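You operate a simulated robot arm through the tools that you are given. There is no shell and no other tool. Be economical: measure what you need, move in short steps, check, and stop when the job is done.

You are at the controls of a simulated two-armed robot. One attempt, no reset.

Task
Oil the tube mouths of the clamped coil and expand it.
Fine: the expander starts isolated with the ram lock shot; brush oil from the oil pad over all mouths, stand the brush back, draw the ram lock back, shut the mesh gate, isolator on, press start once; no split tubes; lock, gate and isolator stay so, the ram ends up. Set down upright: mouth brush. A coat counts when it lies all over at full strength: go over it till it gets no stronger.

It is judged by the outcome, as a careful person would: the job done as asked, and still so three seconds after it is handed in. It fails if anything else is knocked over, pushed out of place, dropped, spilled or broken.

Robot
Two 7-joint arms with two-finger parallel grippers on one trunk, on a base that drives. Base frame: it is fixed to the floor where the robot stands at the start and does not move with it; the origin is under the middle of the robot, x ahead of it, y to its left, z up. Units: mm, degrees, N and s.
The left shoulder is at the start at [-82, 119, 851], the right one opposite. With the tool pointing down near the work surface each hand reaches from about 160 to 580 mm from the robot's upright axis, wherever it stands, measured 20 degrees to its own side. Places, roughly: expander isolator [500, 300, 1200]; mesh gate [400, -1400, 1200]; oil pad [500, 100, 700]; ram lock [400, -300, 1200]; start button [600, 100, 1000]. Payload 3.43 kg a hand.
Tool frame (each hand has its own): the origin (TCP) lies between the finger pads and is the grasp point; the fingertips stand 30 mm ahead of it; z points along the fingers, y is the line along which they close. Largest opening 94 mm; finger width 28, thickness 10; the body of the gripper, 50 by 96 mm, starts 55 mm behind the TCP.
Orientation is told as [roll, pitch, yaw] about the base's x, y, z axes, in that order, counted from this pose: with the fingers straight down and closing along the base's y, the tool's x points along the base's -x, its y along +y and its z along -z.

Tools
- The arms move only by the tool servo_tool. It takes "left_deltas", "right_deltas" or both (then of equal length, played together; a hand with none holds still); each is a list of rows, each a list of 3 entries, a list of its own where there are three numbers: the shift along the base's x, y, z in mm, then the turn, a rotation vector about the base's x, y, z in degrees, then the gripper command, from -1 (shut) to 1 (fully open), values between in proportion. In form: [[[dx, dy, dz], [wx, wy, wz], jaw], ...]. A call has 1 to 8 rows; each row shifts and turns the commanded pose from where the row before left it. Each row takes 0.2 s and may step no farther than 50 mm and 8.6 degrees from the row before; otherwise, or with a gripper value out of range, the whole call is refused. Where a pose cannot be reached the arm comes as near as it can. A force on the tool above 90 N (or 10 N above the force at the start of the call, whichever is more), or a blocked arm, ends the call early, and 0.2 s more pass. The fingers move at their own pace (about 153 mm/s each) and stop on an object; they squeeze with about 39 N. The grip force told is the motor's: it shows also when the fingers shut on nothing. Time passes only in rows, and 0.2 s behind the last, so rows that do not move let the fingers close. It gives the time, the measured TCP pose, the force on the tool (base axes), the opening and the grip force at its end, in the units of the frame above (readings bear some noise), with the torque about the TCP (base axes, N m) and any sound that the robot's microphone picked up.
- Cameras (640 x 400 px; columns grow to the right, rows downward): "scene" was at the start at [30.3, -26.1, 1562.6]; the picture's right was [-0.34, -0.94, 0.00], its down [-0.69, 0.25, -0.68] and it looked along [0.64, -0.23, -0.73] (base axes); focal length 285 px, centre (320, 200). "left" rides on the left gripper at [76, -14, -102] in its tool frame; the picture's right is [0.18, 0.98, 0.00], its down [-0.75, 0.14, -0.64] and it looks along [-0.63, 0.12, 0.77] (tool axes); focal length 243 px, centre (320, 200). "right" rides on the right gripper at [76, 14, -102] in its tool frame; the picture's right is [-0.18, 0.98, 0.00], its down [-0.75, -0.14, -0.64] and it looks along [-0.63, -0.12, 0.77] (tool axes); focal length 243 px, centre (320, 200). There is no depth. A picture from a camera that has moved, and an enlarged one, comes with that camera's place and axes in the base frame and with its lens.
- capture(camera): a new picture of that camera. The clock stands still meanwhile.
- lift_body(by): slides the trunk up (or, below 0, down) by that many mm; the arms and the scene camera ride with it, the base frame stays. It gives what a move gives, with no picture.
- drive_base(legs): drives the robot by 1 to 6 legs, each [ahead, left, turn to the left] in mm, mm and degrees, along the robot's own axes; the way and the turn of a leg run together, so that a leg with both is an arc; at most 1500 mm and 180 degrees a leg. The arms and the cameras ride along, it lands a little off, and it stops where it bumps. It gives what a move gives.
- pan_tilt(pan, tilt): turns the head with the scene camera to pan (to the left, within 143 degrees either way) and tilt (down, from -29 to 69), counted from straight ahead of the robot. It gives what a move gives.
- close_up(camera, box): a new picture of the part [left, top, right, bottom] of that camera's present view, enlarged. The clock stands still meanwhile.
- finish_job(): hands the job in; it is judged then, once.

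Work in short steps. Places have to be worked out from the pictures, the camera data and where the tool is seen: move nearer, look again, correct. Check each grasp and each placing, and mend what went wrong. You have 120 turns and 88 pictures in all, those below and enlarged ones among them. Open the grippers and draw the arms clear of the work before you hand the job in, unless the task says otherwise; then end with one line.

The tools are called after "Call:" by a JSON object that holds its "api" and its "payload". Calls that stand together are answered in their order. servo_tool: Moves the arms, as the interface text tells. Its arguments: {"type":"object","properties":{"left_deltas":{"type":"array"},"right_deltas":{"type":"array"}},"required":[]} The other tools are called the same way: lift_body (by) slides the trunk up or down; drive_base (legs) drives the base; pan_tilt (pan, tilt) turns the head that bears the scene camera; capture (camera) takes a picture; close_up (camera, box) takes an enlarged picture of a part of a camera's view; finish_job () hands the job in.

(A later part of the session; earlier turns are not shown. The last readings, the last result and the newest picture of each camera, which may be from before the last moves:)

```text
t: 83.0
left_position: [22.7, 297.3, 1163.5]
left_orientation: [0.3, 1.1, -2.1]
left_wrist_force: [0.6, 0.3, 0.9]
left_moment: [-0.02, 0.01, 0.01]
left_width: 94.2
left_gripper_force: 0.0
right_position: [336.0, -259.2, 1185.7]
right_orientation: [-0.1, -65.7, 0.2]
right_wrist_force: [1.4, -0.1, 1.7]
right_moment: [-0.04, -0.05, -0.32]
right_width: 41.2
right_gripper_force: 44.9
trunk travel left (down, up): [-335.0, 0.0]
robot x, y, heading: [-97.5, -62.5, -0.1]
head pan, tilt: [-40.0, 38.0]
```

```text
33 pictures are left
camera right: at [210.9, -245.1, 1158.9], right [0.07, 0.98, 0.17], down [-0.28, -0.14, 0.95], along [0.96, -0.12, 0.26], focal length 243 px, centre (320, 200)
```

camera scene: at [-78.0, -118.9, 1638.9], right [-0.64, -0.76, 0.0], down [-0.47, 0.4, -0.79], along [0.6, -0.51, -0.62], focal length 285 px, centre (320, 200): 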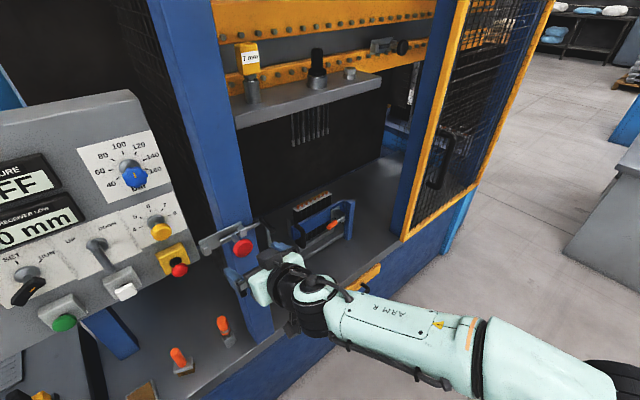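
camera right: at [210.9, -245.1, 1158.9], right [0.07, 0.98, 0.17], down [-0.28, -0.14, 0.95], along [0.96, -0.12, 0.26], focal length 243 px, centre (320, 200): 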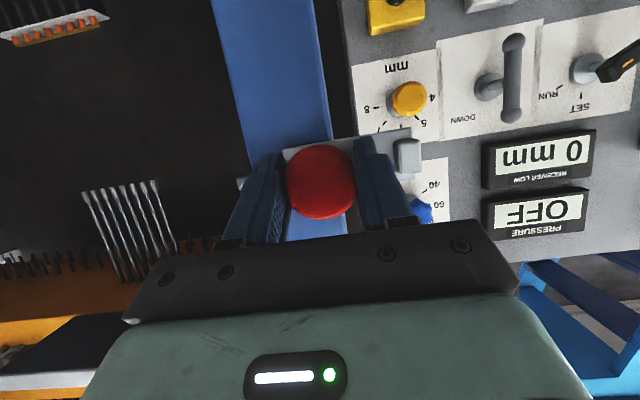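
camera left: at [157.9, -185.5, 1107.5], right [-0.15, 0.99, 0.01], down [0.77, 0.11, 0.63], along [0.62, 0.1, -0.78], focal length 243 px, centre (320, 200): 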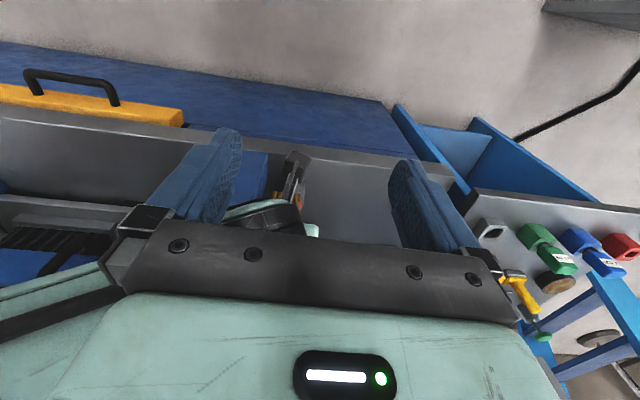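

Knob gripped (41 mm). Draw it left (+y) in small steps.

Call:
{"api": "servo_tool", "payload": {"right_deltas": [[[0, 10, 0], [0, 0, 0], -1], [[0, 10, 0], [0, 0, 0], -1], [[0, 10, 0], [0, 0, 0], -1], [[0, 10, 0], [0, 0, 0], -1], [[0, 10, 0], [0, 0, 0], -1], [[0, 0, 0], [0, 0, 0], -1]]}}

Call:
{"api": "capture", "payload": {"camera": "right"}}

```text
t: 84.3
left_position: [23.5, 293.3, 1165.6]
left_orientation: [0.5, 1.1, -2.0]
left_wrist_force: [-0.9, 1.0, -0.1]
left_moment: [0.0, 0.03, 0.0]
left_width: 94.0
left_gripper_force: 0.0
right_position: [336.5, -221.8, 1185.8]
right_orientation: [0.0, -66.0, -0.8]
right_wrist_force: [-0.6, -31.7, 11.7]
right_moment: [-0.5, 0.39, 0.14]
right_width: 41.5
right_gripper_force: 44.9
trunk travel left (down, up): [-335.0, 0.0]
robot x, y, heading: [-97.5, -65.0, -0.0]
head pan, tilt: [-40.0, 38.0]
```

```text
32 pictures are left
camera right: at [211.4, -204.3, 1158.5], right [0.09, 0.98, 0.17], down [-0.28, -0.14, 0.95], along [0.96, -0.13, 0.26], focal length 243 px, centre (320, 200)
```

right: 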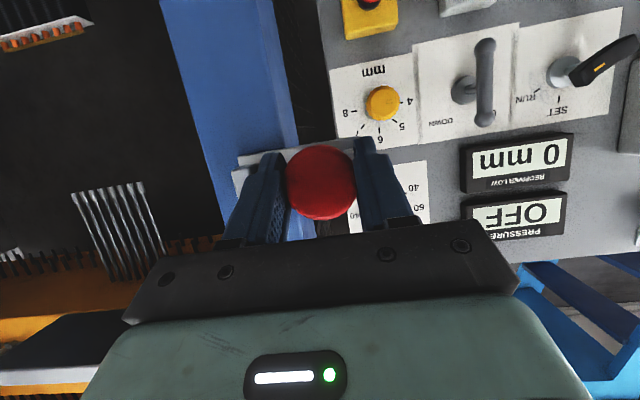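

It stops after ~38 mm with 32 N. Release and look at the bolt.

Call:
{"api": "servo_tool", "payload": {"right_deltas": [[[0, -12, 0], [0, 0, 0], -0.5], [[0, 0, 0], [0, 0, 0], 0.5], [[0, 0, 0], [0, 0, 0], 1], [[-30, 0, 0], [0, 0, 0], 1], [[-30, 0, -10], [0, 0, 0], 1]]}}

Call:
{"api": "close_up", "payload": {"camera": "right", "box": [200, 60, 440, 210]}}

Call:
{"api": "close_up", "payload": {"camera": "scene", "box": [170, 190, 330, 290]}}

```text
t: 85.5
left_position: [23.6, 296.3, 1163.2]
left_orientation: [0.3, 1.0, -2.0]
left_wrist_force: [0.0, 0.7, -0.4]
left_moment: [-0.02, -0.01, 0.0]
left_width: 94.0
left_gripper_force: 0.1
right_position: [275.3, -223.8, 1175.7]
right_orientation: [-0.1, -65.7, 0.2]
right_wrist_force: [-0.3, 0.1, -0.5]
right_moment: [0.0, 0.01, 0.01]
right_width: 94.2
right_gripper_force: 0.1
trunk travel left (down, up): [-335.0, 0.0]
robot x, y, heading: [-95.9, -67.3, -0.1]
head pan, tilt: [-40.0, 38.0]
```

```text
2.67 times, centred on (320, 135) of right
camera zoom: at [150.6, -208.6, 1148.0], right [0.07, 0.98, 0.17], down [-0.28, -0.14, 0.95], along [0.96, -0.12, 0.26], focal length 647 px, centre (320, 373)
```

zoom: 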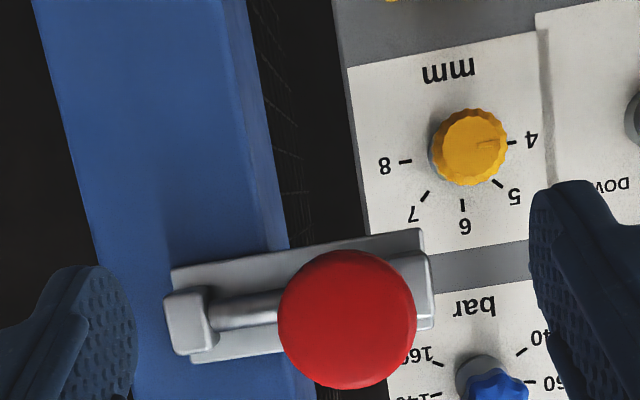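

```text
4.00 times, centred on (250, 240) of scene
camera zoom: at [-79.0, -119.3, 1638.8], right [-0.64, -0.76, 0.0], down [-0.47, 0.4, -0.79], along [0.6, -0.51, -0.62], focal length 1139 px, centre (600, 40)
```

zoom: 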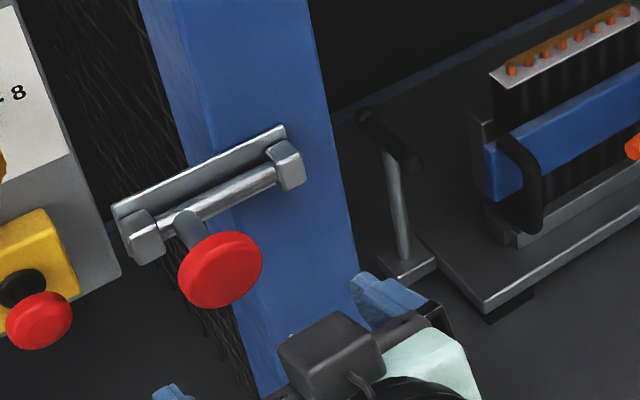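

The bolt is fully withdrawn. The yellow dial seems to point at 4 while the card says 6, so I check the panel settings closely with the hand camera before going on.

Call:
{"api": "pan_tilt", "payload": {"pan": 10, "tilt": 32}}

Call:
{"api": "close_up", "payload": {"camera": "scene", "box": [270, 130, 470, 290]}}

Call:
{"api": "close_up", "payload": {"camera": "right", "box": [320, 40, 640, 240]}}

```text
t: 86.7
left_position: [22.8, 297.3, 1164.0]
left_orientation: [0.4, 1.0, -2.1]
left_wrist_force: [0.7, -0.1, -0.4]
left_moment: [0.02, 0.01, -0.01]
left_width: 94.0
left_gripper_force: 0.0
right_position: [276.5, -221.8, 1176.2]
right_orientation: [-0.1, -65.7, 0.1]
right_wrist_force: [0.0, 0.8, 0.1]
right_moment: [-0.04, 0.01, -0.01]
right_width: 94.0
right_gripper_force: 0.1
trunk travel left (down, up): [-335.0, 0.0]
robot x, y, heading: [-97.7, -65.4, 0.0]
head pan, tilt: [10.0, 32.0]
```

```text
2.50 times, centred on (370, 210) of scene
camera zoom: at [-55.9, -47.9, 1648.1], right [0.17, -0.99, 0.0], down [-0.52, -0.09, -0.85], along [0.84, 0.15, -0.53], focal length 712 px, centre (195, 175)
```

zoom: 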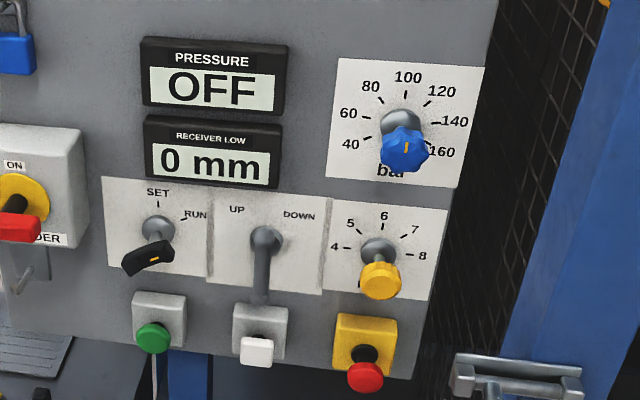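

```text
2.00 times, centred on (480, 140) of right
camera zoom: at [151.8, -208.3, 1148.1], right [0.07, 0.98, 0.17], down [-0.27, -0.14, 0.95], along [0.96, -0.12, 0.26], focal length 485 px, centre (0, 320)
```

zoom: 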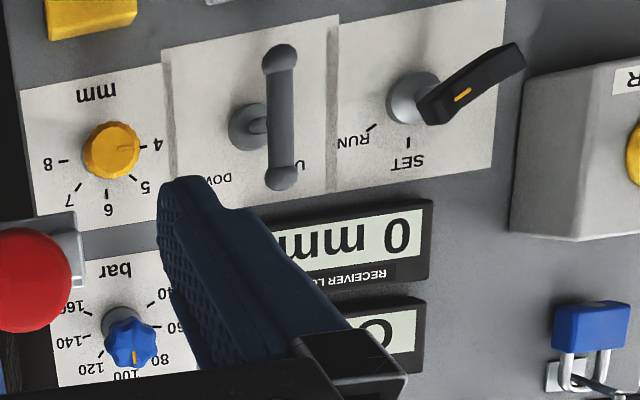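

Pressure is at 100 and the selector at RUN, matching the card. Zoom on the yellow dial's mark.

Call:
{"api": "close_up", "payload": {"camera": "right", "box": [328, 80, 408, 130]}}

```text
8.00 times, centred on (368, 105) of right
camera zoom: at [151.8, -208.3, 1148.1], right [0.07, 0.98, 0.17], down [-0.27, -0.14, 0.95], along [0.96, -0.12, 0.26], focal length 1941 px, centre (-64, 960)
```

zoom: 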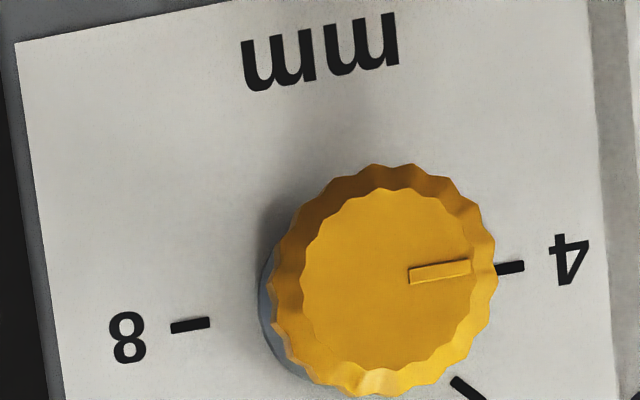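

The dial is at 4, but setting it isn't part of what was asked, so I leave it. Next the gate: it appears to be a sliding gate in the plane x≈360 (left edge y≈−993, handle near [345,−1037,1085]), to be slid left. Drive right, short of the handle.

Call:
{"api": "drive_base", "payload": {"legs": [[-20, -640, 0]]}}

Call:
{"api": "pan_tilt", "payload": {"pan": -35, "tilt": 32}}

Call:
{"api": "capture", "payload": {"camera": "scene"}}

Call:
{"api": "capture", "payload": {"camera": "right"}}

```text
t: 92.8
left_position: [2.1, -336.3, 1162.9]
left_orientation: [0.3, 1.0, -1.7]
left_wrist_force: [0.4, -1.4, -1.2]
left_moment: [0.0, 0.02, 0.04]
left_width: 94.0
left_gripper_force: 0.1
right_position: [257.8, -855.3, 1174.7]
right_orientation: [-0.1, -65.7, 0.4]
right_wrist_force: [0.0, -1.4, 0.4]
right_moment: [0.01, -0.02, 0.01]
right_width: 94.0
right_gripper_force: 0.0
trunk travel left (down, up): [-335.0, 0.0]
robot x, y, heading: [-117.9, -698.7, 0.3]
head pan, tilt: [10.0, 32.0]
```

```text
t: 93.9
left_position: [2.0, -337.9, 1163.5]
left_orientation: [0.3, 1.1, -1.8]
left_wrist_force: [-0.5, 0.1, 0.4]
left_moment: [-0.03, 0.0, -0.03]
left_width: 93.7
left_gripper_force: 0.0
right_position: [257.1, -854.4, 1173.8]
right_orientation: [-0.1, -65.7, 0.5]
right_wrist_force: [0.7, -0.6, 0.3]
right_moment: [0.03, -0.01, 0.0]
right_width: 93.9
right_gripper_force: 0.1
trunk travel left (down, up): [-335.0, 0.0]
robot x, y, heading: [-118.6, -698.6, 0.1]
head pan, tilt: [-35.0, 32.0]
```

```text
26 pictures are left
camera scene: at [-90.4, -748.9, 1648.1], right [-0.57, -0.82, 0.0], down [-0.44, 0.3, -0.85], along [0.7, -0.48, -0.53], focal length 285 px, centre (320, 200)
```

scene: 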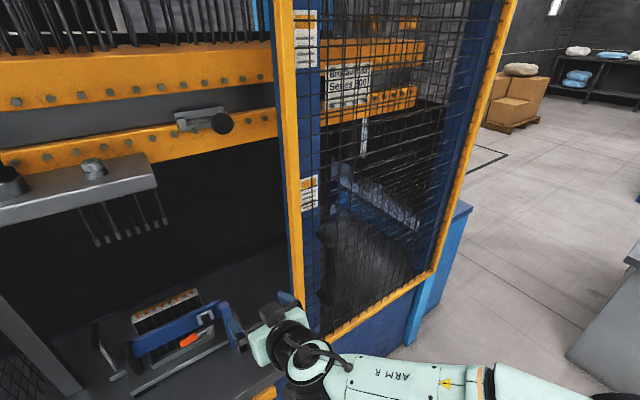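

```text
25 pictures are left
camera right: at [132.4, -841.5, 1148.1], right [0.07, 0.98, 0.17], down [-0.27, -0.14, 0.95], along [0.96, -0.11, 0.26], focal length 243 px, centre (320, 200)
```

right: 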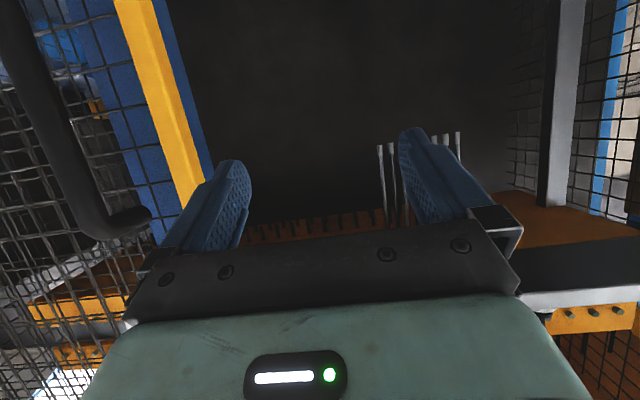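

Handle bar is on the gate's near (left) edge around y≈−1050; close-up to fix its position.

Call:
{"api": "close_up", "payload": {"camera": "scene", "box": [270, 200, 398, 320]}}

```text
3.33 times, centred on (334, 260) of scene
camera zoom: at [-90.4, -748.9, 1648.1], right [-0.57, -0.82, 0.0], down [-0.44, 0.3, -0.85], along [0.7, -0.48, -0.53], focal length 949 px, centre (273, 0)
```

zoom: 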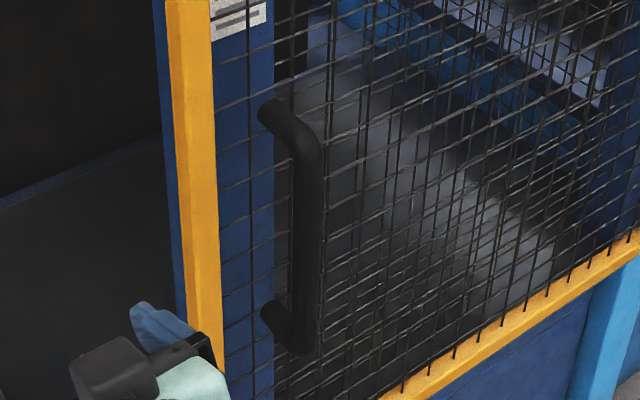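

Bar at about [319,−1061], z 1000–1200; gate mesh x≈367, left edge y≈−994. Drive so the hand comes in front of the bar.

Call:
{"api": "drive_base", "payload": {"legs": [[0, -200, 0]]}}

Call:
{"api": "servo_tool", "payload": {"right_deltas": [[[0, 0, -40], [0, 0, 0], 1], [[0, 0, -25], [0, 0, 0], 1], [[0, 0, 0], [0, 0, 0], 1]]}}

Call:
{"api": "capture", "payload": {"camera": "right"}}

```text
t: 96.2
left_position: [2.5, -535.5, 1163.5]
left_orientation: [0.3, 1.1, -1.7]
left_wrist_force: [0.6, 0.5, 0.4]
left_moment: [-0.02, 0.03, -0.01]
left_width: 94.0
left_gripper_force: 0.1
right_position: [257.6, -1054.3, 1175.5]
right_orientation: [0.0, -65.7, 0.5]
right_wrist_force: [0.1, -0.5, 1.2]
right_moment: [-0.01, 0.01, -0.02]
right_width: 93.8
right_gripper_force: 0.0
trunk travel left (down, up): [-335.0, 0.0]
robot x, y, heading: [-117.7, -894.4, 0.0]
head pan, tilt: [-35.0, 32.0]
```

```text
t: 97.0
left_position: [2.1, -534.9, 1163.4]
left_orientation: [0.2, 1.0, -1.6]
left_wrist_force: [-0.1, -1.7, 0.2]
left_moment: [0.01, 0.0, -0.02]
left_width: 93.8
left_gripper_force: 0.1
right_position: [257.9, -1054.5, 1108.7]
right_orientation: [-0.1, -65.7, 0.4]
right_wrist_force: [0.6, 0.3, 0.3]
right_moment: [0.0, 0.02, 0.0]
right_width: 93.8
right_gripper_force: 0.1
trunk travel left (down, up): [-335.0, 0.0]
robot x, y, heading: [-120.2, -896.7, 0.2]
head pan, tilt: [-35.0, 32.0]
```

```text
23 pictures are left
camera right: at [132.6, -1040.1, 1082.6], right [0.07, 0.98, 0.17], down [-0.27, -0.14, 0.95], along [0.96, -0.11, 0.26], focal length 243 px, centre (320, 200)
```

right: 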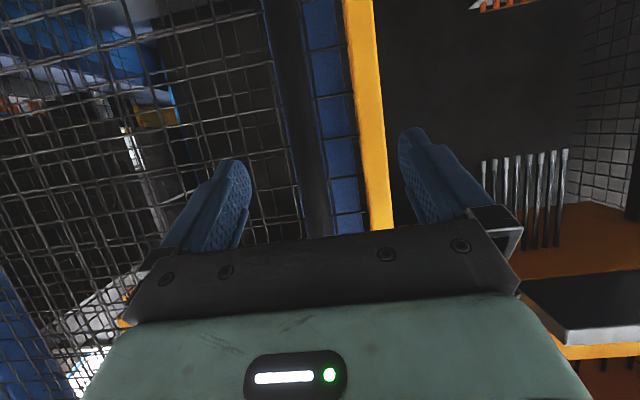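

Bar lies between the fingers at y≈−1065. Advance and close.

Call:
{"api": "servo_tool", "payload": {"right_deltas": [[[20, -9, 0], [0, 0, 0], 1], [[20, 0, 0], [0, 0, 0], 1], [[18, 0, 0], [0, 0, 0], 1], [[0, 0, 0], [0, 0, 0], 0], [[0, 0, 0], [0, 0, 0], -1], [[0, 0, 0], [0, 0, 0], -1], [[0, 0, 0], [0, 0, 0], -1]]}}

Call:
{"api": "capture", "payload": {"camera": "right"}}

```text
t: 98.7
left_position: [3.1, -535.8, 1163.2]
left_orientation: [0.4, 1.1, -1.6]
left_wrist_force: [-0.3, -0.4, -0.2]
left_moment: [-0.03, -0.01, 0.0]
left_width: 94.0
left_gripper_force: 0.1
right_position: [317.2, -1063.6, 1110.8]
right_orientation: [0.0, -65.7, 0.2]
right_wrist_force: [1.9, -3.6, -1.5]
right_moment: [0.05, -0.17, -0.21]
right_width: 26.0
right_gripper_force: 45.0
trunk travel left (down, up): [-335.0, 0.0]
robot x, y, heading: [-115.3, -896.0, -0.1]
head pan, tilt: [-35.0, 32.0]
```

```text
22 pictures are left
camera right: at [191.6, -1049.6, 1082.5], right [0.07, 0.98, 0.17], down [-0.27, -0.14, 0.95], along [0.96, -0.11, 0.26], focal length 243 px, centre (320, 200)
```

right: 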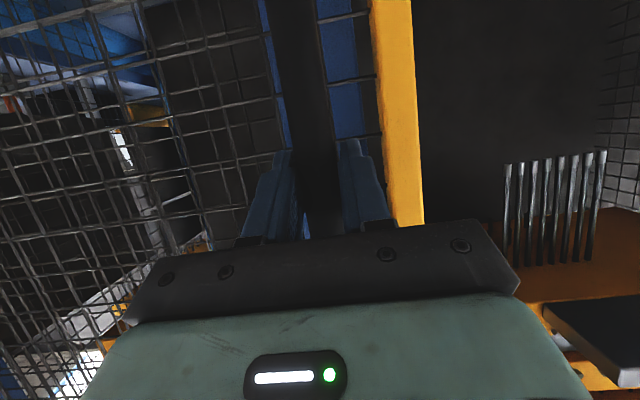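

Handle gripped (26 mm). Pull the gate left by driving, a first test of 150 mm.

Call:
{"api": "drive_base", "payload": {"legs": [[0, 150, 0]]}}

Call:
{"api": "capture", "payload": {"camera": "scene"}}

```text
t: 100.6
left_position: [2.0, -384.5, 1163.1]
left_orientation: [0.3, 1.2, -1.7]
left_wrist_force: [0.5, 0.1, 0.3]
left_moment: [0.02, 0.01, 0.0]
left_width: 94.0
left_gripper_force: 0.0
right_position: [316.5, -912.0, 1109.5]
right_orientation: [-0.1, -65.6, 0.7]
right_wrist_force: [4.7, 0.6, -0.3]
right_moment: [0.07, 0.45, 0.38]
right_width: 25.9
right_gripper_force: 44.8
trunk travel left (down, up): [-335.0, 0.0]
robot x, y, heading: [-116.6, -749.4, 0.1]
head pan, tilt: [-35.0, 32.0]
```

```text
21 pictures are left
camera scene: at [-89.4, -797.7, 1648.1], right [-0.57, -0.82, 0.0], down [-0.44, 0.3, -0.85], along [0.7, -0.48, -0.53], focal length 285 px, centre (320, 200)
```

scene: 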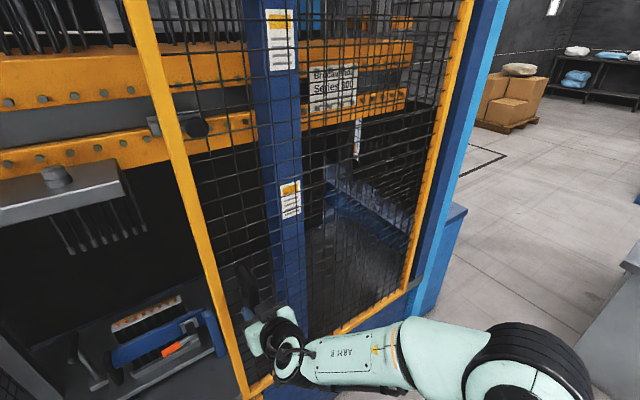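

The gate slides along. Continue 520 mm.

Call:
{"api": "drive_base", "payload": {"legs": [[0, 520, 0]]}}

Call:
{"api": "capture", "payload": {"camera": "scene"}}

```text
t: 105.7
left_position: [2.6, 138.3, 1162.5]
left_orientation: [0.2, 1.0, -1.6]
left_wrist_force: [-0.4, -0.3, 0.0]
left_moment: [0.01, 0.02, 0.01]
left_width: 93.7
left_gripper_force: 0.1
right_position: [316.7, -388.1, 1109.4]
right_orientation: [-0.2, -65.7, 0.9]
right_wrist_force: [18.6, 2.3, 6.7]
right_moment: [0.06, 0.12, 0.17]
right_width: 26.1
right_gripper_force: 44.8
trunk travel left (down, up): [-335.0, 0.0]
robot x, y, heading: [-121.1, -224.3, 0.3]
head pan, tilt: [-35.0, 32.0]
```

```text
20 pictures are left
camera scene: at [-89.1, -275.1, 1648.1], right [-0.57, -0.82, 0.0], down [-0.44, 0.3, -0.85], along [0.7, -0.48, -0.53], focal length 285 px, centre (320, 200)
```

scene: 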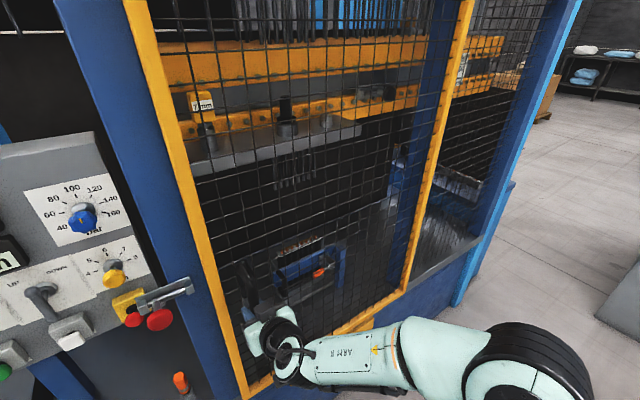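

Nearly closed; bring it the last bit with the arm until it stops.

Call:
{"api": "servo_tool", "payload": {"right_deltas": [[[0, 12, 0], [0, 0, 0], -1], [[0, 12, 0], [0, 0, 0], -1], [[0, 12, 0], [0, 0, 0], -1], [[0, 12, 0], [0, 0, 0], -1], [[0, 12, 0], [0, 0, 0], -1]]}}

```text
t: 106.6
left_position: [-0.7, 136.1, 1162.1]
left_orientation: [0.3, 1.1, -1.9]
left_wrist_force: [-0.2, 1.0, 0.6]
left_moment: [-0.09, -0.01, -0.02]
left_width: 93.8
left_gripper_force: 0.0
right_position: [318.1, -385.6, 1109.2]
right_orientation: [-0.9, -66.3, -4.6]
right_wrist_force: [-8.1, -37.9, -0.3]
right_moment: [0.31, -0.36, -0.05]
right_width: 26.0
right_gripper_force: 44.8
trunk travel left (down, up): [-335.0, 0.0]
robot x, y, heading: [-119.0, -229.7, -0.0]
head pan, tilt: [-35.0, 32.0]
stopped in row 4 (right hand): the force on the tool passed its limit at 93 N (the readings are from after the stop); the commanded pose is now the measured one
```

It's against its stop (resists >90 N). Release the handle, back off, and check the gate edge.

Call:
{"api": "servo_tool", "payload": {"right_deltas": [[[0, 0, 0], [0, 0, 0], -0.5], [[0, 0, 0], [0, 0, 0], 0.5], [[0, 0, 0], [0, 0, 0], 1], [[-30, 0, 0], [0, 0, 0], 1], [[-30, 0, 0], [0, 0, 4.5], 1], [[-10, 0, 0], [0, 0, 0], 1]]}}

Call:
{"api": "close_up", "payload": {"camera": "scene", "box": [110, 100, 350, 400]}}

```text
t: 108.0
left_position: [1.6, 136.0, 1161.9]
left_orientation: [0.1, 1.0, -1.7]
left_wrist_force: [0.7, 0.1, -0.5]
left_moment: [0.0, -0.04, -0.02]
left_width: 93.8
left_gripper_force: 0.2
right_position: [251.8, -373.0, 1113.2]
right_orientation: [-0.7, -66.0, 1.8]
right_wrist_force: [0.2, 0.6, -0.4]
right_moment: [0.01, -0.03, -0.01]
right_width: 94.2
right_gripper_force: 0.0
right hand out of reach, approached as far as the arm can: row 6
trunk travel left (down, up): [-335.0, 0.0]
robot x, y, heading: [-119.9, -226.8, 0.4]
head pan, tilt: [-35.0, 32.0]
```

```text
1.33 times, centred on (230, 250) of scene
camera zoom: at [-92.0, -276.5, 1648.1], right [-0.57, -0.82, 0.0], down [-0.43, 0.3, -0.85], along [0.69, -0.49, -0.53], focal length 380 px, centre (440, 133)
```

zoom: 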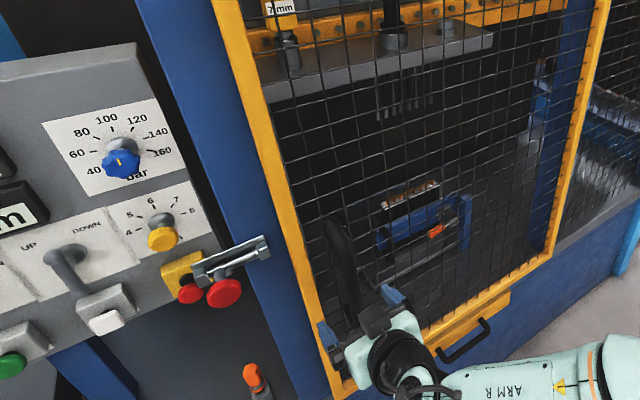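

Gate is shut against the pillar, lock drawn. Now drive left to the panel for the isolator and look.

Call:
{"api": "drive_base", "payload": {"legs": [[0, 340, 0]]}}

Call:
{"api": "pan_tilt", "payload": {"pan": 15, "tilt": 30}}

Call:
{"api": "capture", "payload": {"camera": "scene"}}

```text
t: 111.6
left_position: [0.7, 475.0, 1162.7]
left_orientation: [0.3, 1.1, -1.8]
left_wrist_force: [-0.3, 0.4, 0.0]
left_moment: [-0.02, 0.01, 0.02]
left_width: 94.1
left_gripper_force: 0.0
right_position: [252.5, -35.6, 1113.3]
right_orientation: [-0.6, -66.1, 1.7]
right_wrist_force: [0.2, -0.3, -0.4]
right_moment: [0.01, 0.0, -0.01]
right_width: 93.9
right_gripper_force: 0.0
trunk travel left (down, up): [-335.0, 0.0]
robot x, y, heading: [-120.6, 113.5, 0.1]
head pan, tilt: [-35.0, 32.0]
```

```text
t: 112.8
left_position: [1.1, 474.8, 1161.7]
left_orientation: [0.3, 1.1, -1.7]
left_wrist_force: [-0.1, -0.1, -0.4]
left_moment: [-0.02, 0.01, -0.01]
left_width: 94.4
left_gripper_force: 0.1
right_position: [252.2, -34.1, 1113.4]
right_orientation: [-0.7, -66.0, 1.7]
right_wrist_force: [0.2, 1.0, 0.9]
right_moment: [-0.01, 0.02, 0.02]
right_width: 94.2
right_gripper_force: 0.0
trunk travel left (down, up): [-335.0, 0.0]
robot x, y, heading: [-123.5, 114.4, -0.2]
head pan, tilt: [15.0, 30.0]
```

```text
18 pictures are left
camera scene: at [-78.8, 136.9, 1651.2], right [0.26, -0.97, 0.0], down [-0.48, -0.13, -0.87], along [0.84, 0.22, -0.5], focal length 285 px, centre (320, 200)
```

scene: 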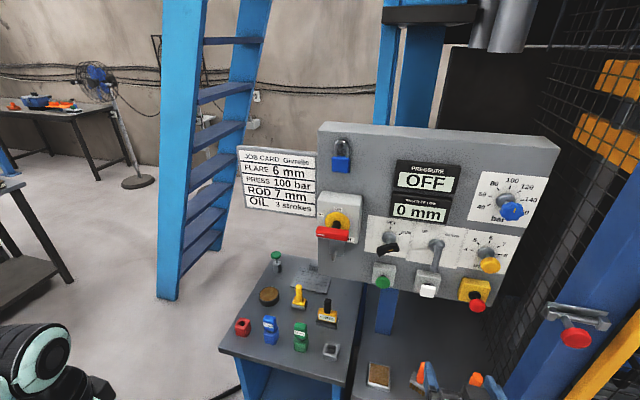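

Isolator handle: bar about [495,250,1213], axis at y≈255,z≈1213, pointer end to the left (OFF); ON is straight up, so push the left end up and over. Drive forward and bring the left hand to front, fingers level and closed.

Call:
{"api": "drive_base", "payload": {"legs": [[110, 0, 0]]}}

Call:
{"api": "servo_tool", "payload": {"left_deltas": [[[27, -18, 0], [0, -8, 0], 0], [[27, -18, 0], [0, -8, 0], -1], [[27, -18, 0], [0, -8, 0], -1], [[27, -18, 0], [0, -8, 0], -1], [[27, -18, 0], [0, -8, 0], -1], [[27, -18, 0], [0, -8, 0], -1], [[27, -18, 0], [0, -8, 0], -1], [[27, -18, 0], [0, -8, 0], -1]]}}

```text
t: 114.0
left_position: [109.6, 474.0, 1163.2]
left_orientation: [0.3, 1.1, -1.9]
left_wrist_force: [-0.6, 0.6, -0.4]
left_moment: [-0.01, 0.02, -0.02]
left_width: 94.2
left_gripper_force: 0.1
right_position: [360.0, -32.7, 1112.3]
right_orientation: [-0.8, -66.2, 1.7]
right_wrist_force: [0.4, 0.5, -0.2]
right_moment: [0.02, 0.02, 0.03]
right_width: 93.9
right_gripper_force: 0.1
trunk travel left (down, up): [-335.0, 0.0]
robot x, y, heading: [-11.2, 114.0, -0.2]
head pan, tilt: [15.0, 30.0]
```

```text
t: 115.8
left_position: [327.7, 329.2, 1164.1]
left_orientation: [3.8, -62.8, -3.8]
left_wrist_force: [0.0, -0.9, -0.2]
left_moment: [0.01, -0.01, 0.01]
left_width: 0.1
left_gripper_force: 33.2
right_position: [362.5, -36.2, 1112.8]
right_orientation: [-0.6, -66.1, 1.5]
right_wrist_force: [0.5, 0.4, 0.4]
right_moment: [-0.03, 0.0, 0.01]
right_width: 94.1
right_gripper_force: 0.0
trunk travel left (down, up): [-335.0, 0.0]
robot x, y, heading: [-14.0, 112.0, 0.4]
head pan, tilt: [15.0, 30.0]
```

Continue to in front of and below the handle's left end, then look.

Call:
{"api": "servo_tool", "payload": {"left_deltas": [[[35, -14, 3], [0, -6, 0], -1], [[35, -14, 3], [0, -6, 0], -1], [[35, -13, 3], [0, -5, 0], -1], [[0, 0, 0], [0, 0, 0], -1]]}}

Call:
{"api": "close_up", "payload": {"camera": "left", "box": [160, 0, 480, 200]}}

Call:
{"api": "close_up", "payload": {"camera": "scene", "box": [200, 180, 400, 305]}}

```text
t: 116.8
left_position: [430.4, 290.4, 1172.0]
left_orientation: [10.4, -79.8, -10.2]
left_wrist_force: [-1.0, -0.7, 0.3]
left_moment: [0.03, -0.03, -0.02]
left_width: 0.0
left_gripper_force: 32.9
right_position: [362.1, -34.0, 1113.7]
right_orientation: [-0.7, -66.1, 1.6]
right_wrist_force: [0.5, 0.1, -0.1]
right_moment: [-0.02, 0.0, -0.03]
right_width: 93.9
right_gripper_force: 0.1
trunk travel left (down, up): [-335.0, 0.0]
robot x, y, heading: [-14.7, 113.5, 0.1]
head pan, tilt: [15.0, 30.0]
```

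```text
2.00 times, centred on (320, 100) of left
camera zoom: at [316.8, 278.3, 1115.1], right [-0.03, 0.99, -0.15], down [-0.5, 0.11, 0.86], along [0.86, 0.1, 0.49], focal length 485 px, centre (320, 400)
```

zoom: 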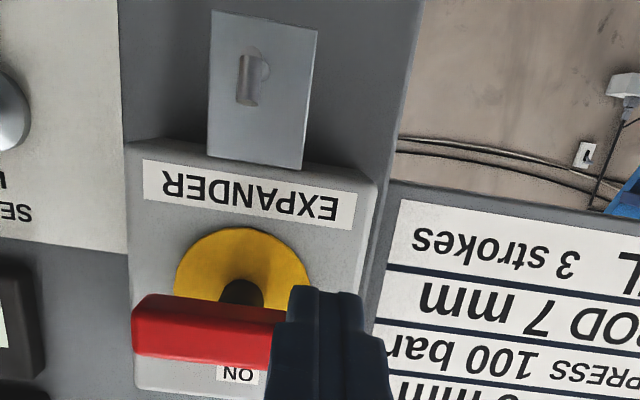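

```text
3.20 times, centred on (300, 242) of scene
camera zoom: at [29.8, 136.6, 1651.2], right [0.26, -0.97, 0.0], down [-0.48, -0.13, -0.87], along [0.84, 0.23, -0.5], focal length 911 px, centre (384, 64)
```

zoom: 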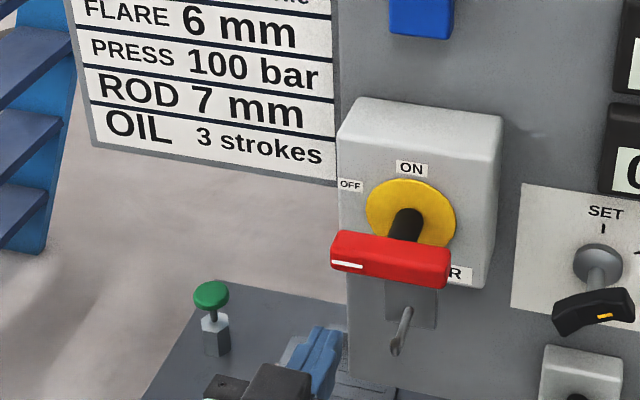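

Better triangulation: handle centre ≈[517,262,1198], ends y 220…304. Insert the closed fingertips under the left end.

Call:
{"api": "servo_tool", "payload": {"left_deltas": [[[0, 4, -10], [0, 0, 0], -1], [[33, 0, 0], [0, 0, 0], -1], [[33, 0, 0], [0, 0, 0], -1], [[0, 0, 0], [0, 0, 0], -1]]}}

Call:
{"api": "close_up", "payload": {"camera": "scene", "box": [240, 200, 368, 280]}}

```text
t: 117.8
left_position: [496.8, 295.4, 1161.6]
left_orientation: [10.2, -79.7, -10.1]
left_wrist_force: [0.6, 0.5, 0.5]
left_moment: [0.0, -0.02, -0.01]
left_width: 0.1
left_gripper_force: 33.4
right_position: [361.9, -35.0, 1113.4]
right_orientation: [-0.8, -66.1, 1.6]
right_wrist_force: [-0.1, -0.2, -0.2]
right_moment: [0.0, 0.01, 0.03]
right_width: 93.5
right_gripper_force: 0.0
trunk travel left (down, up): [-335.0, 0.0]
robot x, y, heading: [-10.6, 110.0, -0.0]
head pan, tilt: [15.0, 30.0]
```

```text
5.00 times, centred on (304, 240) of scene
camera zoom: at [29.7, 136.9, 1651.2], right [0.26, -0.97, 0.0], down [-0.48, -0.13, -0.87], along [0.84, 0.23, -0.5], focal length 1424 px, centre (400, 0)
```

zoom: 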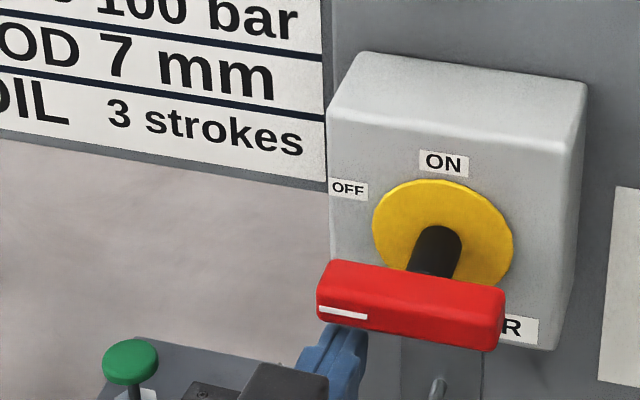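

Fingertips are beneath the pointer end. Push it up along the arc.

Call:
{"api": "servo_tool", "payload": {"left_deltas": [[[0, 2, 15], [0, 0, 0], -1], [[0, 4, 11], [0, 0, 0], -1], [[0, 3, 10], [0, 0, 0], -1], [[0, -2, 11], [0, 0, 0], -1], [[0, -3, 11], [0, 0, 0], -1], [[0, -7, 9], [0, 0, 0], -1], [[0, -8, 7], [0, 0, 0], -1], [[0, 0, 0], [0, 0, 0], -1]]}}

Call:
{"api": "close_up", "payload": {"camera": "scene", "box": [240, 180, 400, 280]}}

```text
t: 119.6
left_position: [496.7, 283.3, 1237.3]
left_orientation: [10.3, -79.7, -10.0]
left_wrist_force: [0.3, -0.2, 0.6]
left_moment: [-0.02, 0.02, 0.01]
left_width: 0.0
left_gripper_force: 33.0
right_position: [361.2, -33.8, 1113.1]
right_orientation: [-0.7, -66.1, 1.7]
right_wrist_force: [0.0, 0.4, 0.5]
right_moment: [0.01, -0.03, 0.01]
right_width: 94.0
right_gripper_force: 0.1
trunk travel left (down, up): [-335.0, 0.0]
robot x, y, heading: [-10.3, 114.6, 0.1]
head pan, tilt: [15.0, 30.0]
```

```text
4.00 times, centred on (320, 230) of scene
camera zoom: at [30.5, 137.3, 1651.2], right [0.26, -0.97, 0.0], down [-0.48, -0.13, -0.87], along [0.84, 0.23, -0.5], focal length 1139 px, centre (320, 80)
```

zoom: 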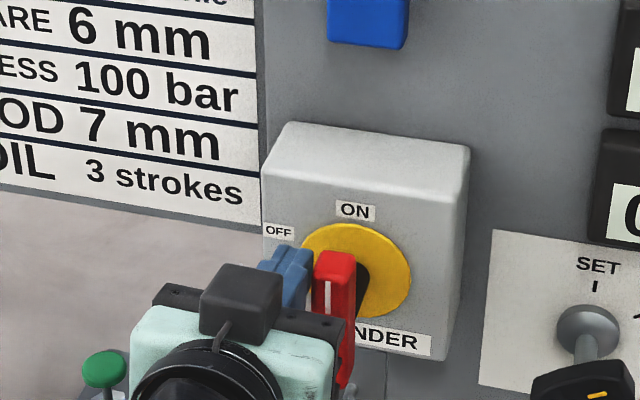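

The handle is upright now. A small extra nudge right to the stop, then withdraw and check the display.

Call:
{"api": "servo_tool", "payload": {"left_deltas": [[[0, -5, 0], [0, 0, 0], -1], [[0, -3, 0], [0, 0, 0], -1], [[0, 8, 0], [0, 0, 0], -1], [[-40, 8, 0], [0, 0, 0], -1], [[-45, 0, 0], [0, 0, 0], -1], [[-40, 0, 0], [0, 0, 0], -1]]}}

Call:
{"api": "close_up", "payload": {"camera": "scene", "box": [240, 130, 480, 310]}}

```text
t: 121.0
left_position: [370.1, 292.6, 1235.9]
left_orientation: [10.0, -79.9, -9.9]
left_wrist_force: [0.6, -0.4, 0.6]
left_moment: [0.02, -0.04, -0.01]
left_width: 0.0
left_gripper_force: 33.4
right_position: [361.5, -34.3, 1113.6]
right_orientation: [-0.8, -66.1, 1.8]
right_wrist_force: [0.3, -0.1, 0.9]
right_moment: [0.0, 0.0, -0.01]
right_width: 94.0
right_gripper_force: 0.0
trunk travel left (down, up): [-335.0, 0.0]
robot x, y, heading: [-7.8, 114.5, 0.5]
head pan, tilt: [15.0, 30.0]
```

```text
2.22 times, centred on (360, 220) of scene
camera zoom: at [29.0, 136.9, 1651.2], right [0.26, -0.97, 0.0], down [-0.48, -0.13, -0.87], along [0.84, 0.23, -0.5], focal length 633 px, centre (231, 156)
```

zoom: 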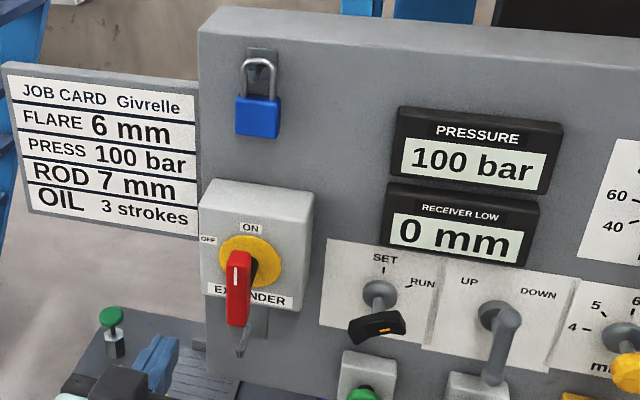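

Isolator is on (100 bar). Start button centre ≈[558,111,1022]. Move the right hand a bit aside and bring the left closed fingers in front of the button.

Call:
{"api": "servo_tool", "payload": {"left_deltas": [[[11, -30, -35], [0, 0, 0], -1], [[11, -30, -35], [0, 0, 0], -1], [[11, -30, -35], [0, 0, 0], -1], [[11, -30, -35], [0, 0, 0], -1], [[11, -30, -35], [0, 0, 0], -1], [[11, -30, -34], [0, 0, 0], -1], [[0, 0, 0], [0, 0, 0], -1]], "right_deltas": [[[0, -25, 0], [0, 0, 0], 1], [[0, -25, 0], [0, 0, 0], 1], [[0, -10, 0], [0, 0, 0], 1], [[0, 0, 0], [0, 0, 0], 1], [[0, 0, 0], [0, 0, 0], 1], [[0, 0, 0], [0, 0, 0], 1], [[0, 0, 0], [0, 0, 0], 1]]}}

Call:
{"api": "capture", "payload": {"camera": "left"}}

Call:
{"api": "close_up", "payload": {"camera": "scene", "box": [280, 200, 472, 320]}}

```text
t: 122.6
left_position: [438.6, 111.7, 1026.8]
left_orientation: [10.1, -79.8, -9.8]
left_wrist_force: [0.5, 0.2, 0.0]
left_moment: [0.02, 0.03, -0.01]
left_width: 0.0
left_gripper_force: 32.7
right_position: [361.0, -93.5, 1114.4]
right_orientation: [-0.8, -66.1, 1.7]
right_wrist_force: [-0.1, -0.7, 0.5]
right_moment: [0.0, -0.01, 0.0]
right_width: 93.7
right_gripper_force: 0.0
trunk travel left (down, up): [-335.0, 0.0]
robot x, y, heading: [-11.4, 112.8, 0.1]
head pan, tilt: [15.0, 30.0]
```

```text
12 pictures are left
camera left: at [323.6, 99.8, 969.9], right [-0.03, 0.99, -0.15], down [-0.5, 0.11, 0.86], along [0.87, 0.1, 0.49], focal length 243 px, centre (320, 200)
```

left: 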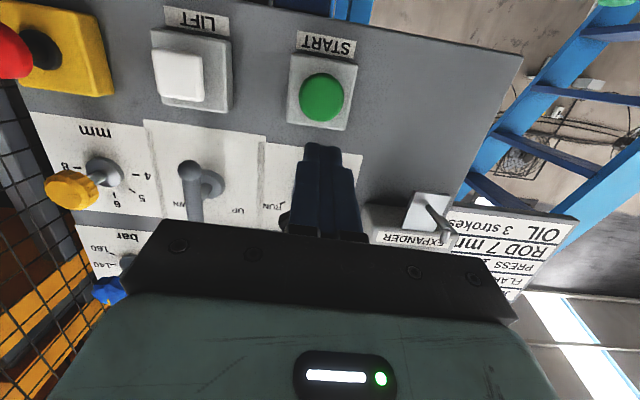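

```text
3.33 times, centred on (376, 260) of scene
camera zoom: at [30.0, 138.0, 1651.2], right [0.26, -0.97, 0.0], down [-0.48, -0.13, -0.87], along [0.84, 0.23, -0.5], focal length 949 px, centre (133, 0)
```

zoom: 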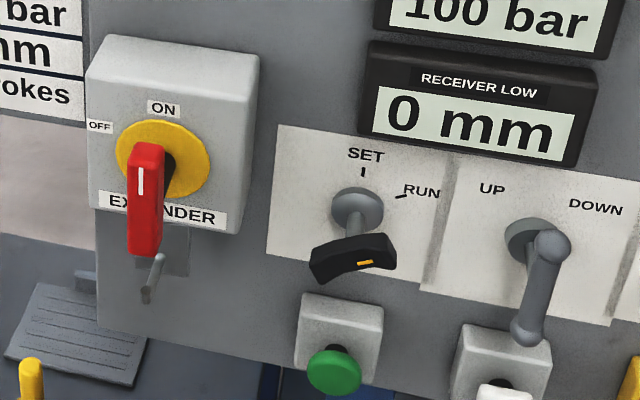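

Refined button position: ≈[578,115,999]. Align and approach to ~20 mm short.

Call:
{"api": "servo_tool", "payload": {"left_deltas": [[[0, 4, -23], [0, 0, 0], -1], [[40, 0, 0], [0, 0, 0], -1], [[40, 0, 0], [0, 0, 0], -1], [[8, 0, 0], [0, 0, 0], -1], [[0, 0, 0], [0, 0, 0], -1]]}}

Call:
{"api": "close_up", "payload": {"camera": "left", "box": [200, 50, 440, 200]}}

```text
t: 123.8
left_position: [524.8, 116.1, 1004.2]
left_orientation: [10.2, -79.7, -10.1]
left_wrist_force: [-1.3, 0.1, 0.8]
left_moment: [0.01, 0.0, -0.02]
left_width: 0.0
left_gripper_force: 33.3
right_position: [362.3, -94.1, 1112.1]
right_orientation: [-0.7, -66.2, 1.7]
right_wrist_force: [0.2, 0.3, 0.6]
right_moment: [0.01, 0.02, 0.0]
right_width: 93.8
right_gripper_force: 0.0
trunk travel left (down, up): [-335.0, 0.0]
robot x, y, heading: [-12.1, 112.9, -0.0]
head pan, tilt: [15.0, 30.0]
```

```text
2.67 times, centred on (320, 125) of left
camera zoom: at [412.4, 102.5, 946.8], right [-0.03, 0.99, -0.15], down [-0.5, 0.11, 0.86], along [0.87, 0.1, 0.49], focal length 647 px, centre (320, 400)
```

zoom: 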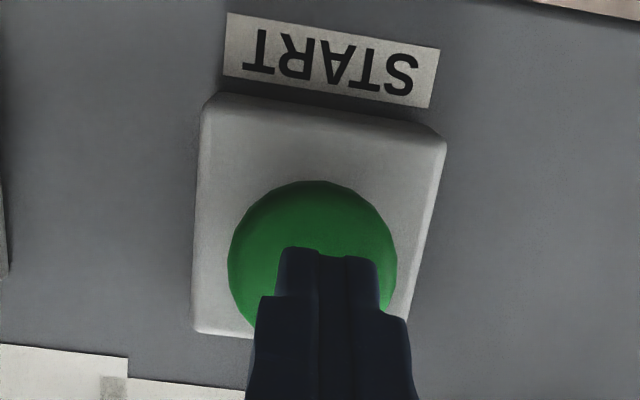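

Aligned over the button. Press forward steadily.

Call:
{"api": "servo_tool", "payload": {"left_deltas": [[[10, -3, -3], [0, 0, 0], -1], [[8, 0, 0], [0, 0, 0], -1], [[5, 0, 0], [0, 0, 0], -1]]}}

```text
t: 124.6
left_position: [543.3, 111.3, 1000.9]
left_orientation: [10.0, -79.6, -9.9]
left_wrist_force: [-32.6, 5.2, 0.8]
left_moment: [-0.03, -0.29, 0.17]
left_width: 0.2
left_gripper_force: 33.2
right_position: [357.8, -93.1, 1114.5]
right_orientation: [-0.8, -66.3, 1.8]
right_wrist_force: [0.3, -0.6, 0.3]
right_moment: [0.01, 0.02, -0.01]
right_width: 94.1
right_gripper_force: 0.0
trunk travel left (down, up): [-335.0, 0.0]
robot x, y, heading: [-11.7, 112.3, 0.0]
head pan, tilt: [15.0, 30.0]
heard: click
```

Click heard: the button is pressed. Withdraw straight back and watch the press.

Call:
{"api": "servo_tool", "payload": {"left_deltas": [[[-20, 0, 0], [0, 0, 0], -1], [[-45, 0, 0], [0, 0, 0], -1], [[-45, 0, 0], [0, 0, 0], -1], [[-45, 20, 0], [0, 0, 0], -1], [[0, 30, 0], [0, 0, 0], 1], [[0, 0, 0], [0, 0, 0], 1]]}}

Call:
{"api": "pan_tilt", "payload": {"pan": -35, "tilt": 25}}

Call:
{"api": "capture", "payload": {"camera": "scene"}}

```text
t: 126.0
left_position: [393.9, 161.1, 1001.1]
left_orientation: [10.1, -79.7, -9.9]
left_wrist_force: [-0.3, 0.6, -0.3]
left_moment: [-0.02, 0.0, 0.01]
left_width: 93.9
left_gripper_force: 0.2
right_position: [361.1, -94.1, 1113.0]
right_orientation: [-0.6, -66.1, 1.5]
right_wrist_force: [-0.2, 0.7, -0.8]
right_moment: [0.01, 0.0, 0.03]
right_width: 94.2
right_gripper_force: 0.0
trunk travel left (down, up): [-335.0, 0.0]
robot x, y, heading: [-12.7, 112.5, 0.3]
head pan, tilt: [15.0, 30.0]
```

```text
t: 127.2
left_position: [393.6, 161.5, 1001.5]
left_orientation: [10.0, -79.7, -9.8]
left_wrist_force: [0.0, 0.2, -0.1]
left_moment: [0.0, -0.01, -0.02]
left_width: 93.9
left_gripper_force: 0.1
right_position: [361.8, -93.9, 1113.4]
right_orientation: [-0.7, -66.1, 1.7]
right_wrist_force: [0.9, 0.4, -0.1]
right_moment: [0.01, -0.01, -0.03]
right_width: 94.2
right_gripper_force: 0.1
trunk travel left (down, up): [-335.0, 0.0]
robot x, y, heading: [-11.4, 116.8, 0.0]
head pan, tilt: [-35.0, 25.0]
```

```text
9 pictures are left
camera scene: at [18.8, 61.0, 1659.2], right [-0.57, -0.82, 0.0], down [-0.35, 0.24, -0.91], along [0.74, -0.52, -0.42], focal length 285 px, centre (320, 200)
```

scene: 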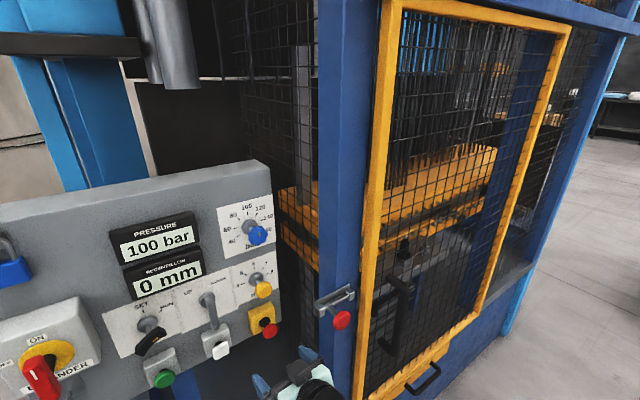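

The ram has come down; wait for it to return, also easing the arms.

Call:
{"api": "servo_tool", "payload": {"left_deltas": [[[-20, 0, 0], [0, 0, 0], 1], [[0, 0, 0], [0, 0, 0], 1], [[0, 0, 0], [0, 0, 0], 1], [[0, 0, 0], [0, 0, 0], 1], [[0, 0, 0], [0, 0, 0], 1], [[0, 0, 0], [0, 0, 0], 1], [[0, 0, 0], [0, 0, 0], 1], [[0, 0, 0], [0, 0, 0], 1]]}}

Call:
{"api": "servo_tool", "payload": {"left_deltas": [[[0, 0, 0], [0, 0, 0], 1], [[0, 0, 0], [0, 0, 0], 1], [[0, 0, 0], [0, 0, 0], 1], [[0, 0, 0], [0, 0, 0], 1], [[0, 0, 0], [0, 0, 0], 1], [[0, 0, 0], [0, 0, 0], 1], [[0, 0, 0], [0, 0, 0], 1], [[0, 0, 0], [0, 0, 0], 1]]}}

Call:
{"api": "capture", "payload": {"camera": "scene"}}

```text
t: 128.9
left_position: [378.9, 158.2, 1000.0]
left_orientation: [10.0, -79.7, -10.0]
left_wrist_force: [1.2, -0.6, -0.4]
left_moment: [0.01, 0.03, -0.02]
left_width: 93.9
left_gripper_force: 0.0
left hand out of reach, approached as far as the arm can: row 1
right_position: [362.0, -93.8, 1113.2]
right_orientation: [-0.8, -66.1, 1.7]
right_wrist_force: [-1.0, -0.6, -0.5]
right_moment: [-0.01, -0.01, -0.01]
right_width: 94.0
right_gripper_force: 0.0
trunk travel left (down, up): [-335.0, 0.0]
robot x, y, heading: [-12.3, 111.8, 0.3]
head pan, tilt: [-35.0, 25.0]
```

```text
t: 130.8
left_position: [379.7, 158.1, 1000.3]
left_orientation: [10.1, -79.7, -10.0]
left_wrist_force: [-0.4, 0.3, 0.1]
left_moment: [0.05, 0.03, 0.0]
left_width: 93.9
left_gripper_force: 0.1
right_position: [362.6, -93.9, 1114.0]
right_orientation: [-0.7, -66.1, 1.7]
right_wrist_force: [0.4, -0.5, -0.3]
right_moment: [0.0, -0.04, 0.07]
right_width: 94.0
right_gripper_force: 0.0
trunk travel left (down, up): [-335.0, 0.0]
robot x, y, heading: [-11.0, 112.3, 0.1]
head pan, tilt: [-35.0, 25.0]
```

```text
8 pictures are left
camera scene: at [18.7, 60.9, 1659.2], right [-0.57, -0.82, 0.0], down [-0.35, 0.24, -0.91], along [0.74, -0.52, -0.42], focal length 285 px, centre (320, 200)
```

scene: 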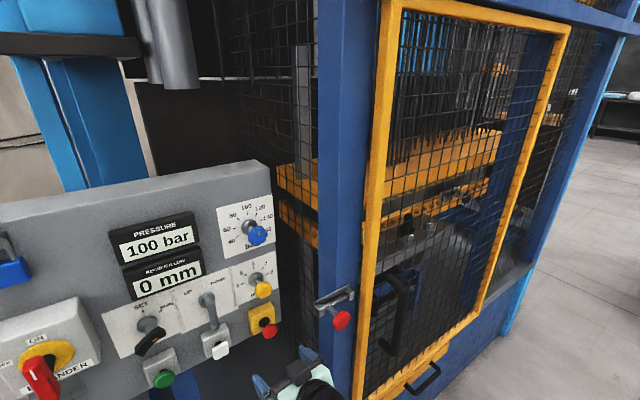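

The ram is rising. Roll back to draw the arms clear meanwhile, and check again.

Call:
{"api": "drive_base", "payload": {"legs": [[-150, 0, 0]]}}

Call:
{"api": "servo_tool", "payload": {"left_deltas": [[[0, 0, 0], [0, 0, 0], 1], [[0, 0, 0], [0, 0, 0], 1], [[0, 0, 0], [0, 0, 0], 1], [[0, 0, 0], [0, 0, 0], 1], [[0, 0, 0], [0, 0, 0], 1], [[0, 0, 0], [0, 0, 0], 1], [[0, 0, 0], [0, 0, 0], 1], [[0, 0, 0], [0, 0, 0], 1]]}}

Call:
{"api": "servo_tool", "payload": {"left_deltas": [[[0, 0, 0], [0, 0, 0], 1], [[0, 0, 0], [0, 0, 0], 1], [[0, 0, 0], [0, 0, 0], 1], [[0, 0, 0], [0, 0, 0], 1], [[0, 0, 0], [0, 0, 0], 1], [[0, 0, 0], [0, 0, 0], 1], [[0, 0, 0], [0, 0, 0], 1], [[0, 0, 0], [0, 0, 0], 1]]}}

Call:
{"api": "capture", "payload": {"camera": "scene"}}

```text
t: 132.1
left_position: [231.8, 157.7, 1000.4]
left_orientation: [10.2, -79.8, -9.9]
left_wrist_force: [-0.6, 0.2, 0.8]
left_moment: [0.0, -0.01, -0.01]
left_width: 94.0
left_gripper_force: 0.1
right_position: [213.6, -92.9, 1114.3]
right_orientation: [-0.7, -66.1, 1.7]
right_wrist_force: [-0.3, 0.0, -0.3]
right_moment: [0.01, -0.02, 0.0]
right_width: 94.0
right_gripper_force: 0.1
trunk travel left (down, up): [-335.0, 0.0]
robot x, y, heading: [-159.7, 111.6, 0.2]
head pan, tilt: [-35.0, 25.0]
```

```text
t: 133.9
left_position: [230.2, 158.2, 999.6]
left_orientation: [10.1, -79.7, -9.9]
left_wrist_force: [-0.9, -0.2, 1.2]
left_moment: [0.01, -0.02, 0.01]
left_width: 94.0
left_gripper_force: 0.0
right_position: [212.1, -93.2, 1113.5]
right_orientation: [-0.8, -66.1, 1.7]
right_wrist_force: [-0.6, 0.5, -0.3]
right_moment: [0.01, 0.01, 0.01]
right_width: 94.2
right_gripper_force: 0.0
trunk travel left (down, up): [-335.0, 0.0]
robot x, y, heading: [-158.2, 113.9, 0.2]
head pan, tilt: [-35.0, 25.0]
```

```text
t: 135.7
left_position: [230.0, 157.9, 1000.0]
left_orientation: [10.1, -79.7, -10.0]
left_wrist_force: [-0.3, 1.0, 0.8]
left_moment: [-0.01, 0.02, -0.02]
left_width: 93.9
left_gripper_force: 0.1
right_position: [211.9, -92.7, 1113.7]
right_orientation: [-0.6, -66.1, 1.7]
right_wrist_force: [0.8, 0.0, 0.0]
right_moment: [-0.01, -0.01, -0.01]
right_width: 94.1
right_gripper_force: 0.1
trunk travel left (down, up): [-335.0, 0.0]
robot x, y, heading: [-161.8, 112.0, 0.1]
head pan, tilt: [-35.0, 25.0]
```

```text
7 pictures are left
camera scene: at [-130.9, 60.6, 1659.2], right [-0.57, -0.82, 0.0], down [-0.35, 0.24, -0.91], along [0.74, -0.52, -0.42], focal length 285 px, centre (320, 200)
```

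scene: 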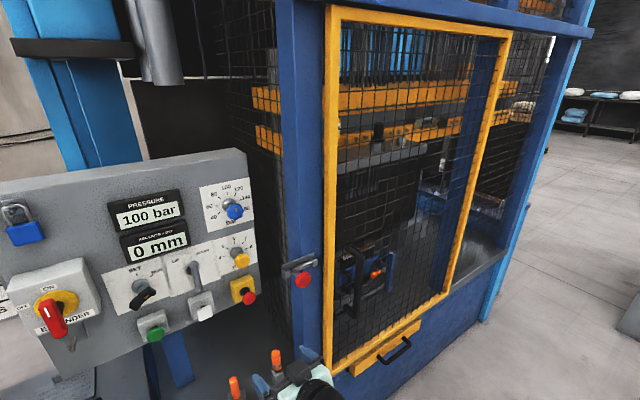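

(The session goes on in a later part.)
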